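You operate a simulated robot arm through the tools that you are given. There is no shell and no other tool. Be economical: measure what you need, move in short steps, check, and stop when the job is done.

Carry out the task below with a simulated robot arm. There is one attempt and no reset: what you move stays moved.

TASK
Put one of the big bottles from the top of the dining table on the grey drip tray.

It is judged by the outcome, as a careful person would: the job done as asked, and still so three seconds after it is handed in. It fails if anything else is knocked over, pushed out of place, dropped, spilled or broken.

THE ROBOT
A 6-joint arm with a two-finger parallel gripper, fixed in place. Base frame: the origin is at the foot of the arm, x ahead of it, y to its left, z up; the work surface is at about z = 750. Lengths are in mm, angles in rad, forces in N, time in s.
With the tool pointing down near the work surface it reaches from about 180 to 640 mm from the base axis. Its first joint turns from -1.152 to 1.152 rad. Payload 2.7 kg.
Tool frame: the origin (TCP) lies between the finger pads and is the grasp point; the fingertips stand 23 mm ahead of it; z points along the fingers, y is the line along which they close. The gripper opens to 94 mm. The fingers are 38 mm wide and 10 mm thick; the gripper's body (54 by 96 mm) begins 39 mm behind the TCP.
Orientation is that of the tool frame in the base frame, as a unit quaternion [w, x, y, z]. With the fingers straight down and closing along the base's y, the tool's x points along the base's -x, its y along +y and its z along -z.

THE INTERFACE
- The arm moves only by the tool move_arm. Its argument "targets" is a list of rows, each a list of 2 entries, a list of its own where there are three numbers: the shift along the tool's x, y, z in cm, then the turn, a rotation vector about the tool's x, y, z in rad. In form: [[[dx, dy, dz], [rx, ry, rz]], ...]. A call has 1 to 12 rows; each row shifts and turns the commanded pose from where the row before left it, along the tool's axes as they then stand. "hand" is the opening, from 0 (shut) to 1 (fully open), set as the call begins (left out, the last holds). A row lasts 0.2 s, in which the tool goes at most 50 mm and 0.15 rad; a call with a longer step from one row to the next is refused whole, and so is a gripper value outside its range. A pose out of reach is approached as far as the arm can. The call stops where the force on the tool passes 40 N (or 10 N more than at its start, if that is more) or the arm is blocked; 0.2 s more then pass. The fingers move at their own pace (about 45 mm/s each) and stop on an object; they squeeze with about 31 N. The grip force told is the motor's: it shows also when the fingers shut on nothing. Time passes only in rows, and 0.2 s behind the last, so rows that do not move let the fingers close. It gives the time, the measured TCP pose, the force on the tool (base axes), the opening and the grip force at its end, in the units of the frame above (readings bear some noise).
- Cameras (640 x 400 px; columns grow to the right, rows downward): "scene" is fixed at [79.2, -432.4, 1408.9]; the picture's right is [0.76, -0.65, 0.00], its down [-0.34, -0.41, -0.85] and it looks along [0.55, 0.64, -0.53] (base axes); focal length 328 px, centre (320, 200). "wrist" rides on the gripper at [-39, 0, -44] in the tool frame; the picture's right is [0.00, -1.00, 0.00], its down [0.97, 0.00, -0.24] and it looks along [0.24, 0.00, 0.97] (tool axes); focal length 218 px, centre (320, 200).
- grab_frame(camera): a new picture of that camera. No time passes.
- probe_pixels(camera, pixels): for up to 12 pixels [column, row] of the newest picture of that camera ("zoom" is the newest enlarged one), the place [x, y, z] in the base frame of the surface seen there, good to about 3 mm. No time passes.
- inspect(camera, box): a new picture of the part [left, top, right, bottom] of that camera's present view, enlarged. No time passes.
- sign_off(): hands the job in; it is judged then, once.

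Work in short steps. Measure before you move; look again where a grasp or a placing could have gone wrong, and mend it. You have 60 turns and 22 pictures in all, the two below and enlarged ones among them. Open the gripper and draw the arm clear of the work before you hand the job in, unless the task says otherwise; then end with one line.

The tools are called after "Emit:" by a JSON object that holds its "op" and its "data". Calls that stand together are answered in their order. move_arm: Moves the arm, as the interface text tells. Its arguments: {"type":"object","properties":{"targets":{"type":"array"},"hand":{"type":"number"}},"required":["targets"]} The other tools are called the same way: grab_frame (camera) takes a picture; probe_pixels (camera, pixels) gives the place of the surface under pixels of a picture; inspect (camera, box) takes an enlarged picture of a part of a camera's view; sign_off () hands the job in.

At the start:

```text
t: 0.0
tcp_pos: [433.6, 148.2, 1082.8]
tcp_rot: [0.001, -0.001, 1.0, 0.001]
contact_force: [0.0, 0.9, 0.0]
width: 93.8
grasp_force: 0.2
```

scene: 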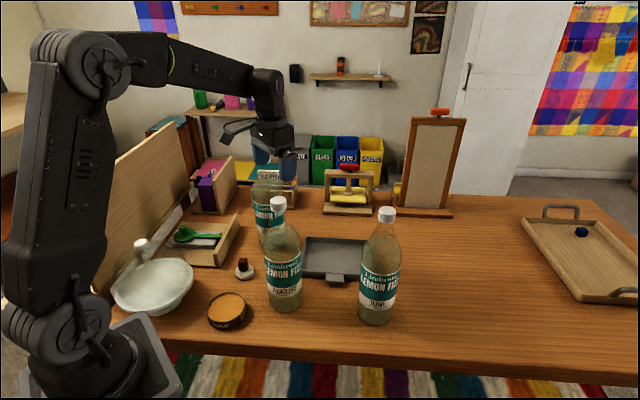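
wrist: 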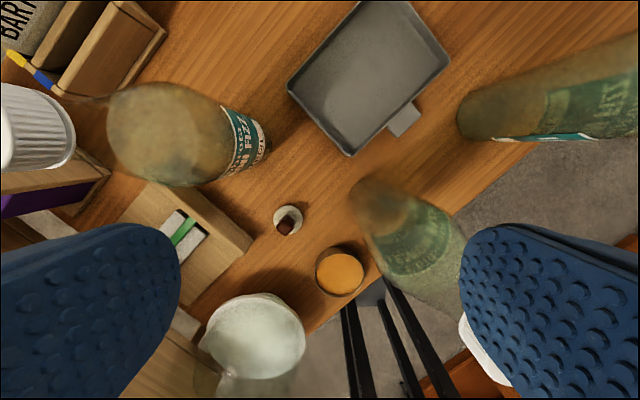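

The scene shows three big bottles (caps at 277,203; 387,213; one behind at 267,175) and the grey tray near (335,258). I measure these first.

Emit:
{"op": "probe_pixels", "data": {"camera": "scene", "pixels": [[277, 203], [283, 265], [284, 306], [387, 213], [380, 275], [376, 320], [267, 190], [308, 240], [368, 245], [304, 272], [357, 278], [335, 255]]}}

Emit:
{"op": "inspect", "data": {"camera": "scene", "box": [180, 130, 480, 340]}}

Emit:
{"op": "probe_pixels", "data": {"camera": "wrist", "pixels": [[365, 4], [446, 62], [350, 152], [292, 88], [365, 75], [405, 120], [288, 220], [340, 270], [150, 130], [380, 190], [465, 115], [35, 125]]}}

```text
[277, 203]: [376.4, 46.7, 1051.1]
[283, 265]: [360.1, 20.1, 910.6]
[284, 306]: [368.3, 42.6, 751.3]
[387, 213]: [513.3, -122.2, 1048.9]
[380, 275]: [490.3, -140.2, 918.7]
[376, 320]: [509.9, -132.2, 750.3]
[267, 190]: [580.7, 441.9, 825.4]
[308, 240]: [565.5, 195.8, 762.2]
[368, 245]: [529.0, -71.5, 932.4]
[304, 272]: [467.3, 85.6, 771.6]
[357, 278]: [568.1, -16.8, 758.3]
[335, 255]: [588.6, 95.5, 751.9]
```

```text
1.90 times, centred on (330, 235) of scene
```

zoom: 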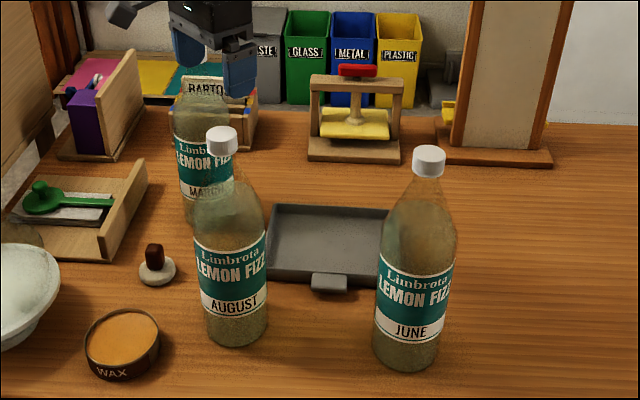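

```text
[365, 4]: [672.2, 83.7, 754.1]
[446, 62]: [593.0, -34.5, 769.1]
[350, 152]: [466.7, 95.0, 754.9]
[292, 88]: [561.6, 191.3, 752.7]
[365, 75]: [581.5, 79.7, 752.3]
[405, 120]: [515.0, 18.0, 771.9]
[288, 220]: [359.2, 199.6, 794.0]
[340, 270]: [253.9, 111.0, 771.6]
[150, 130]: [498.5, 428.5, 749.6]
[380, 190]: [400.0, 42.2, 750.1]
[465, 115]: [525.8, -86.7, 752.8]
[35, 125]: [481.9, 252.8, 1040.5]
```

August bottle (axis about 383,56, cap top ≈1053) is nearest to the tray (centre about 571,85, floor 752), so I use it, grasping the cap/neck from above. I rise a bit and move over it to look.

Emit:
{"op": "move_arm", "data": {"targets": [[[0, 0, -3], [0, 0, 0]], [[1.3, -2.3, 0], [0, 0, 0]], [[1.3, -2.3, 0], [0, 0, 0]], [[1.3, -2.3, 0], [0, 0, 0]], [[1.2, -2.3, 0], [0, 0, 0]], [[0, 0, 0], [0, 0, 0]]], "hand": 1}}

Emit:
{"op": "grab_frame", "data": {"camera": "wrist"}}

Emit:
{"op": "grab_frame", "data": {"camera": "scene"}}

```text
t: 1.4
tcp_pos: [383.9, 55.3, 1113.7]
tcp_rot: [0.001, -0.001, 1.0, 0.0]
contact_force: [0.7, -0.8, 0.0]
width: 93.8
grasp_force: 0.0
```

```text
18 pictures are left
```

wrist: 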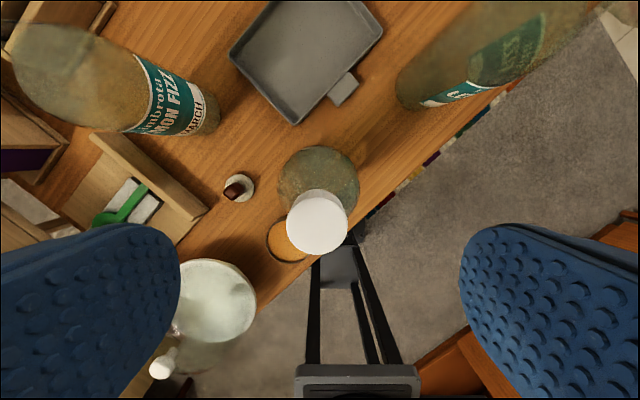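

```text
17 pictures are left
```

scene: 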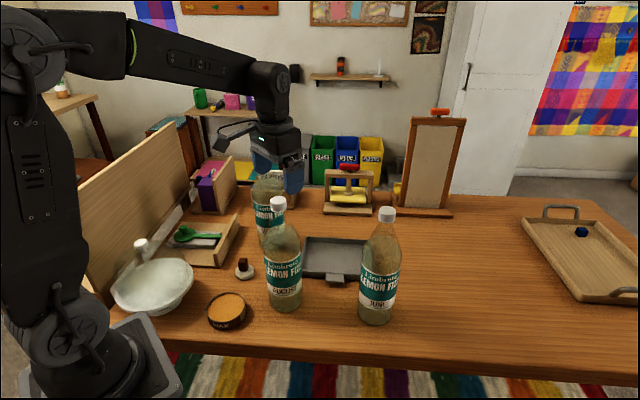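

The wrist view shows the cap centred at about (317,222); I probe it for height and position.

Emit:
{"op": "probe_pixels", "data": {"camera": "wrist", "pixels": [[317, 222], [290, 222], [344, 222], [317, 195], [317, 250], [318, 165], [300, 165]]}}

Emit:
{"op": "inspect", "data": {"camera": "scene", "box": [230, 130, 330, 220]}}

```text
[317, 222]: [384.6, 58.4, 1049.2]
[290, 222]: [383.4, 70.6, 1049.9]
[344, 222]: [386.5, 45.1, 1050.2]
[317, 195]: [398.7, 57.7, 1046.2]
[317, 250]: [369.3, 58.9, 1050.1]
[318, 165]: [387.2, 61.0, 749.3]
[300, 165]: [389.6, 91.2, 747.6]
```

```text
4.44 times, centred on (280, 175) of scene
```

zoom: 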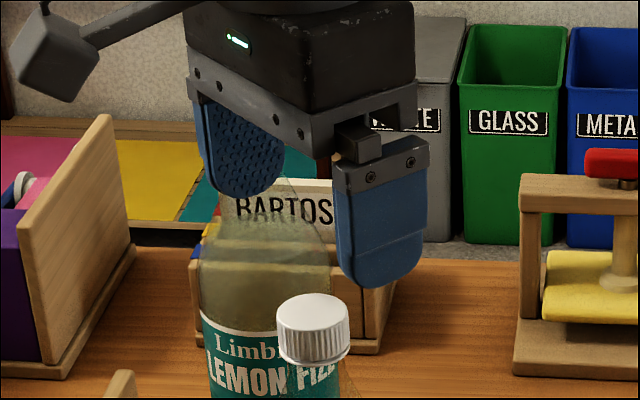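

Cap centre ≈(384.5, 58), top 1050, diameter ≈28. I shift +2.5 mm in y and descend to TCP z≈1030 with the gripper open.

Emit:
{"op": "move_arm", "data": {"targets": [[[0, 0.27, 2], [0, 0, 0]], [[0, 0, 2], [0, 0, 0]], [[0, 0, 2], [0, 0, 0]], [[0, 0, 1.2], [0, 0, 0]], [[0, 0, 1.2], [0, 0, 0]], [[0, 0, 0], [0, 0, 0]]], "hand": 1}}

Emit:
{"op": "inspect", "data": {"camera": "scene", "box": [220, 150, 340, 250]}}

```text
t: 2.8
tcp_pos: [383.0, 58.5, 1029.3]
tcp_rot: [0.001, 0.0, 1.0, 0.001]
contact_force: [0.2, 0.9, 0.5]
width: 94.1
grasp_force: 0.0
```

```text
4.00 times, centred on (280, 200) of scene
```

zoom: 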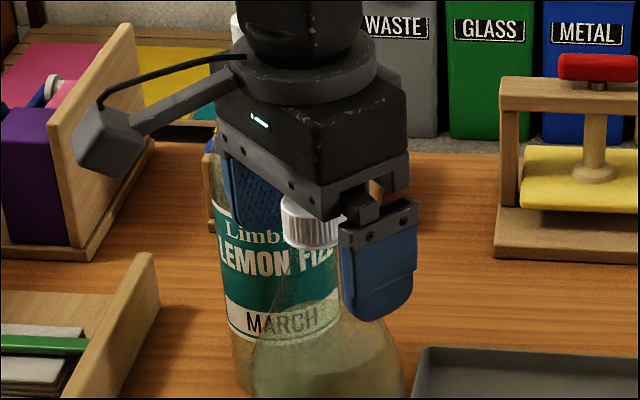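

The cap lies between the fingers below the palm, with no contact force. I close and wait.

Emit:
{"op": "move_arm", "data": {"targets": [[[0, 0, 0], [0, 0, 0]], [[0, 0, 0], [0, 0, 0]], [[0, 0, 0], [0, 0, 0]], [[0, 0, 0], [0, 0, 0]], [[0, 0, 0], [0, 0, 0]], [[0, 0, 0], [0, 0, 0]], [[0, 0, 0], [0, 0, 0]]], "hand": 0}}

```text
t: 4.4
tcp_pos: [382.9, 59.4, 1029.1]
tcp_rot: [0.002, 0.0, 1.0, 0.001]
contact_force: [-1.0, -3.0, 4.4]
width: 36.7
grasp_force: 31.1
```

The width is 36.7, wider than the cap (~31), so the tips may be on the shoulder. I look closer.

Emit:
{"op": "inspect", "data": {"camera": "scene", "box": [240, 170, 320, 240]}}

```text
5.71 times, centred on (280, 205) of scene
```

zoom: 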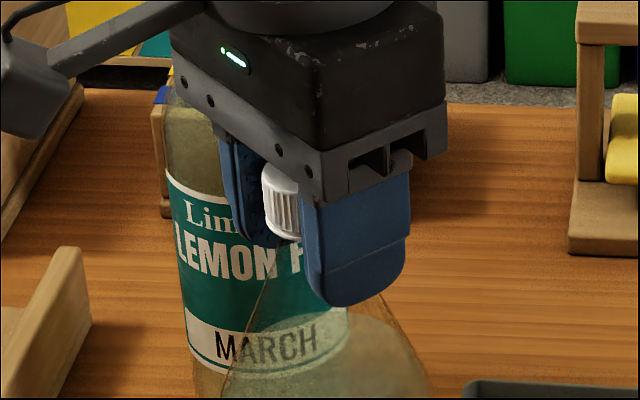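

The fingertips sit on the widening neck. I reopen, rise 12 mm so the pads clasp the cap itself, and close again.

Emit:
{"op": "move_arm", "data": {"targets": [[[0, 0, 0], [0, 0, 0]], [[0, 0, 0], [0, 0, 0]], [[0, 0, -0.6], [0, 0, 0]], [[0, 0, -0.6], [0, 0, 0]], [[0, 0, 0], [0, 0, 0]]], "hand": 0.65}}

Emit:
{"op": "move_arm", "data": {"targets": [[[0, 0, 0], [0, 0, 0]], [[0, 0, 0], [0, 0, 0]], [[0, 0, 0], [0, 0, 0]], [[0, 0, 0], [0, 0, 0]], [[0, 0, 0], [0, 0, 0]], [[0, 0, 0], [0, 0, 0]]], "hand": 0}}

```text
t: 5.6
tcp_pos: [383.4, 58.6, 1041.9]
tcp_rot: [0.001, 0.0, 1.0, 0.001]
contact_force: [0.2, -1.0, -0.5]
width: 60.6
grasp_force: 0.1
```

```text
t: 7.0
tcp_pos: [384.0, 58.3, 1042.3]
tcp_rot: [0.0, 0.0, 1.0, 0.001]
contact_force: [0.4, -4.8, 2.1]
width: 30.7
grasp_force: 30.2
```

The width 30.7 now matches the cap. I lift gently and check.

Emit:
{"op": "move_arm", "data": {"targets": [[[0, 0, -0.3], [0, 0, 0]], [[0, 0, -0.6], [0, 0, 0]], [[0, 0, -1], [0, 0, 0]], [[0, 0, -1], [0, 0, 0]], [[0, 0, -1], [0, 0, 0]], [[0, 0, -0.6], [0, 0, 0]], [[0, 0, 0], [0, 0, 0]]]}}

Emit:
{"op": "grab_frame", "data": {"camera": "scene"}}

```text
t: 8.6
tcp_pos: [384.7, 57.7, 1085.8]
tcp_rot: [0.0, 0.0, 1.0, 0.001]
contact_force: [0.5, 0.2, -12.0]
width: 30.6
grasp_force: 30.9
```

```text
13 pictures are left
```

scene: 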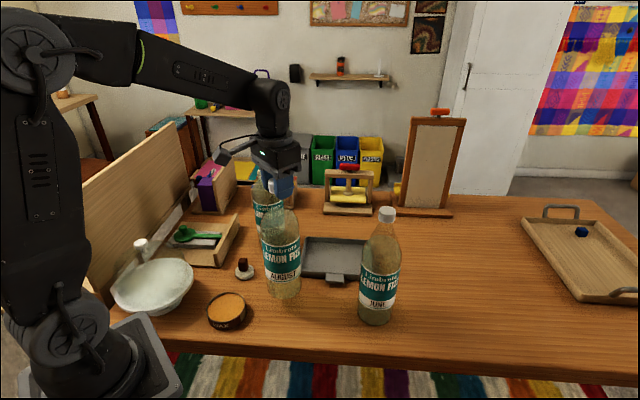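

The bottle lifted cleanly (12 N, width steady), base ≈793, above the 770 rim. I carry it slowly toward the tray centre.

Emit:
{"op": "move_arm", "data": {"targets": [[[-0.5, 0.1, 0], [0, 0, 0]], [[-1, 0.15, 0], [0, 0, 0]], [[-1.4, 0.2, 0], [0, 0, 0]], [[-1.4, 0.2, 0], [0, 0, 0]], [[-1.4, 0.2, 0], [0, 0, 0]], [[-1.4, 0.2, 0], [0, 0, 0]], [[-1.4, 0.2, 0], [0, 0, 0]], [[-1.4, 0.2, 0], [0, 0, 0]], [[-1, 0.15, 0], [0, 0, 0]], [[-0.5, 0.1, 0], [0, 0, 0]], [[0, 0, 0], [0, 0, 0]]]}}

Emit:
{"op": "grab_frame", "data": {"camera": "scene"}}

```text
t: 11.0
tcp_pos: [496.7, 75.7, 1085.1]
tcp_rot: [0.001, 0.0, 1.0, 0.001]
contact_force: [0.4, 1.0, -12.2]
width: 30.5
grasp_force: 31.8
```

```text
12 pictures are left
```

scene: 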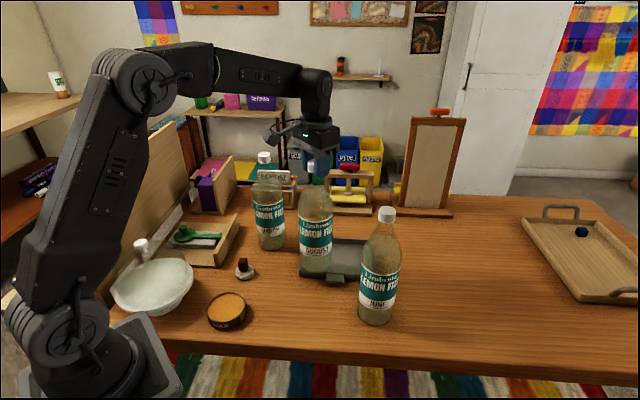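

All is well; the bottle hangs upright. I go the remaining ~75 mm to the centre (571, 84).

Emit:
{"op": "move_arm", "data": {"targets": [[[-0.6, 0.1, 0], [0, 0, 0]], [[-1.2, 0.15, 0], [0, 0, 0]], [[-1.3, 0.15, 0], [0, 0, 0]], [[-1.3, 0.15, 0], [0, 0, 0]], [[-1.3, 0.15, 0], [0, 0, 0]], [[-1.0, 0.1, 0], [0, 0, 0]], [[-0.6, 0.1, 0], [0, 0, 0]], [[0, 0, 0], [0, 0, 0]], [[0, 0, 0], [0, 0, 0]]]}}

Emit:
{"op": "inspect", "data": {"camera": "scene", "box": [220, 130, 460, 300]}}

Emit:
{"op": "grab_frame", "data": {"camera": "wrist"}}

```text
t: 13.0
tcp_pos: [569.3, 85.4, 1085.5]
tcp_rot: [0.001, 0.0, 1.0, 0.001]
contact_force: [0.3, -0.1, -12.0]
width: 30.4
grasp_force: 31.2
```

```text
2.35 times, centred on (340, 215) of scene
```

zoom: 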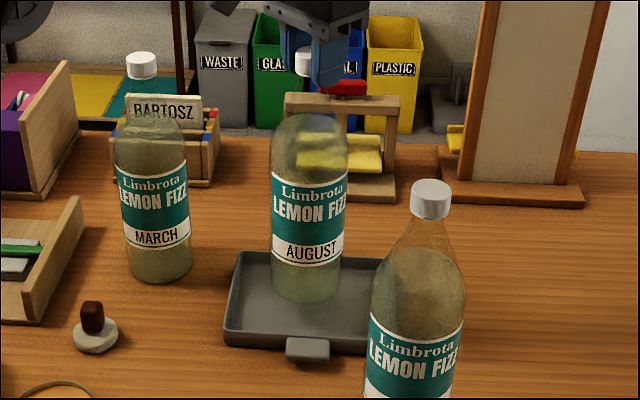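

```text
10 pictures are left
```

wrist: 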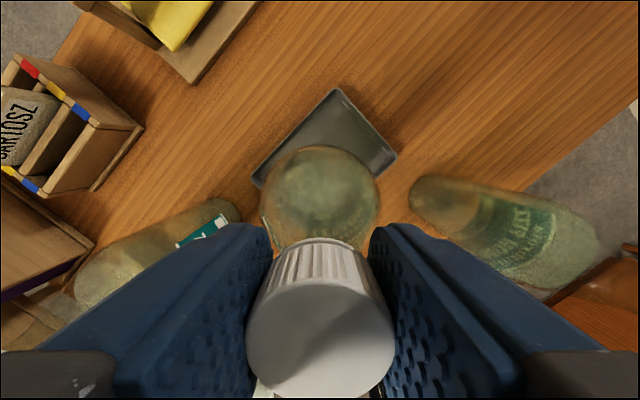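

The bottle is centred above the tray. I lower it about 37 mm, then in small steps to touch.

Emit:
{"op": "move_arm", "data": {"targets": [[[0, 0, 0.7], [0, 0, 0]], [[0, 0, 0.9], [0, 0, 0]], [[0, 0, 0.9], [0, 0, 0]], [[0, 0, 0.7], [0, 0, 0]], [[0, 0, 0.4], [0, 0, 0]], [[0, 0, 0.2], [0, 0, 0]], [[0, 0, 0.1], [0, 0, 0]], [[0, 0, 0], [0, 0, 0]]]}}

```text
t: 14.8
tcp_pos: [571.0, 85.8, 1048.0]
tcp_rot: [0.001, 0.001, 1.0, 0.001]
contact_force: [-0.7, -0.3, -11.0]
width: 30.3
grasp_force: 31.1
```

The force is still −11 N, so it hangs free. I lower in 1 mm steps.

Emit:
{"op": "move_arm", "data": {"targets": [[[0, 0, 0.1], [0, 0, 0]], [[0, 0, 0.1], [0, 0, 0]], [[0, 0, 0.1], [0, 0, 0]], [[0, 0, 0], [0, 0, 0]]]}}

```text
t: 15.8
tcp_pos: [569.8, 85.5, 1046.9]
tcp_rot: [0.004, 0.0, 1.0, 0.002]
contact_force: [-4.0, 0.9, 11.6]
width: 30.3
grasp_force: 30.4
```

It has touched down (+11.6 N). I ease up 1 mm and look before release.

Emit:
{"op": "move_arm", "data": {"targets": [[[0, 0, -0.1], [0, 0, 0]], [[0, 0, 0], [0, 0, 0]]]}}

Emit:
{"op": "inspect", "data": {"camera": "scene", "box": [260, 150, 400, 290]}}

```text
t: 16.4
tcp_pos: [571.4, 85.6, 1047.5]
tcp_rot: [0.002, 0.0, 1.0, 0.001]
contact_force: [-1.4, 0.0, 13.5]
width: 30.3
grasp_force: 31.4
```

```text
2.86 times, centred on (330, 220) of scene
```

zoom: 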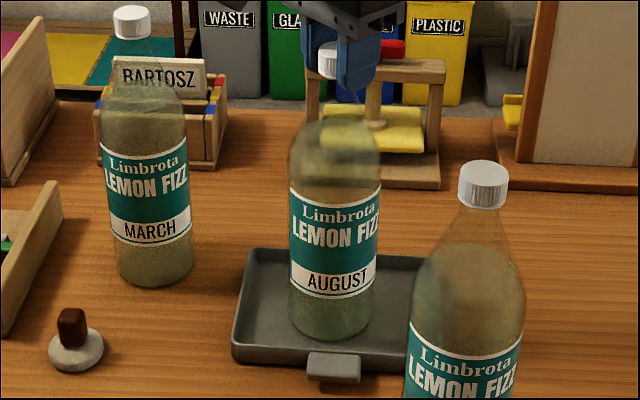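

It stands inside the tray, upright. I ease up another 1 mm, then open partly.

Emit:
{"op": "move_arm", "data": {"targets": [[[0, 0, -0.1], [0, 0, 0]], [[0, 0, 0], [0, 0, 0]]]}}

Emit:
{"op": "move_arm", "data": {"targets": [[[0, 0, 0], [0, 0, 0]], [[0, 0, 0], [0, 0, 0]], [[0, 0, 0], [0, 0, 0]], [[0, 0, 0], [0, 0, 0]]], "hand": 0.7}}

```text
t: 17.0
tcp_pos: [571.3, 85.4, 1048.1]
tcp_rot: [0.002, -0.001, 1.0, 0.001]
contact_force: [1.2, 0.4, 11.2]
width: 30.3
grasp_force: 31.0
```

```text
t: 18.0
tcp_pos: [571.6, 85.4, 1046.9]
tcp_rot: [0.0, 0.0, 1.0, 0.001]
contact_force: [-0.5, 0.4, 0.4]
width: 65.7
grasp_force: 0.0
```

Released, with no force. I go straight up, then back a little, and look.

Emit:
{"op": "move_arm", "data": {"targets": [[[0, 0, -1], [0, 0, 0]], [[0, 0, -2], [0, 0, 0]], [[0, 0, -2], [0, 0, 0]], [[0, 0, -2], [0, 0, 0]], [[3, 0, 0], [0, 0, 0]], [[4, 0, 0], [0, 0, 0]], [[4, 0, 0], [0, 0, 0]], [[0, 0, 0], [0, 0, 0]]]}}

Emit:
{"op": "grab_frame", "data": {"camera": "scene"}}

Emit:
{"op": "grab_frame", "data": {"camera": "wrist"}}

```text
t: 19.8
tcp_pos: [459.2, 85.1, 1117.3]
tcp_rot: [0.001, 0.0, 1.0, 0.001]
contact_force: [0.4, 0.1, 0.0]
width: 65.8
grasp_force: 0.0
```

```text
8 pictures are left
```

scene: 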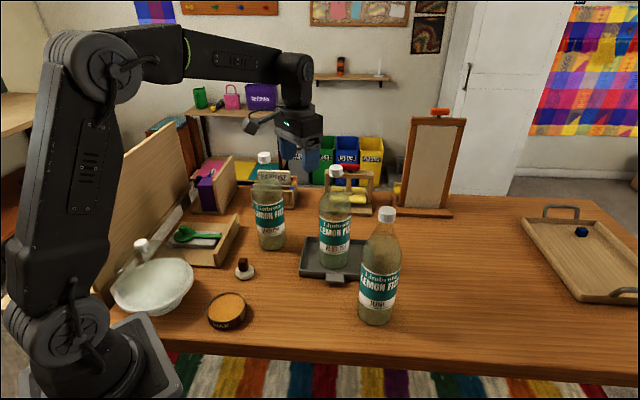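

```text
7 pictures are left
```

wrist: 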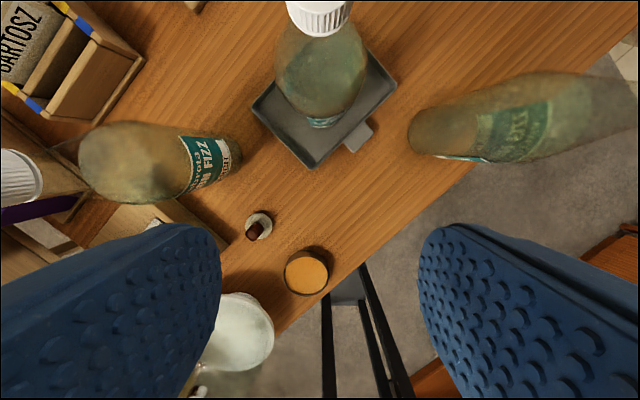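

The August bottle stands upright in the tray, nothing else has moved, and the arm is clear with the gripper open. I hand in.

Emit:
{"op": "sign_off", "data": {}}

```text
The job is handed in.
```

The big bottle labelled "August" is standing upright on the grey drip tray, and in the last pictures nothing else had moved.
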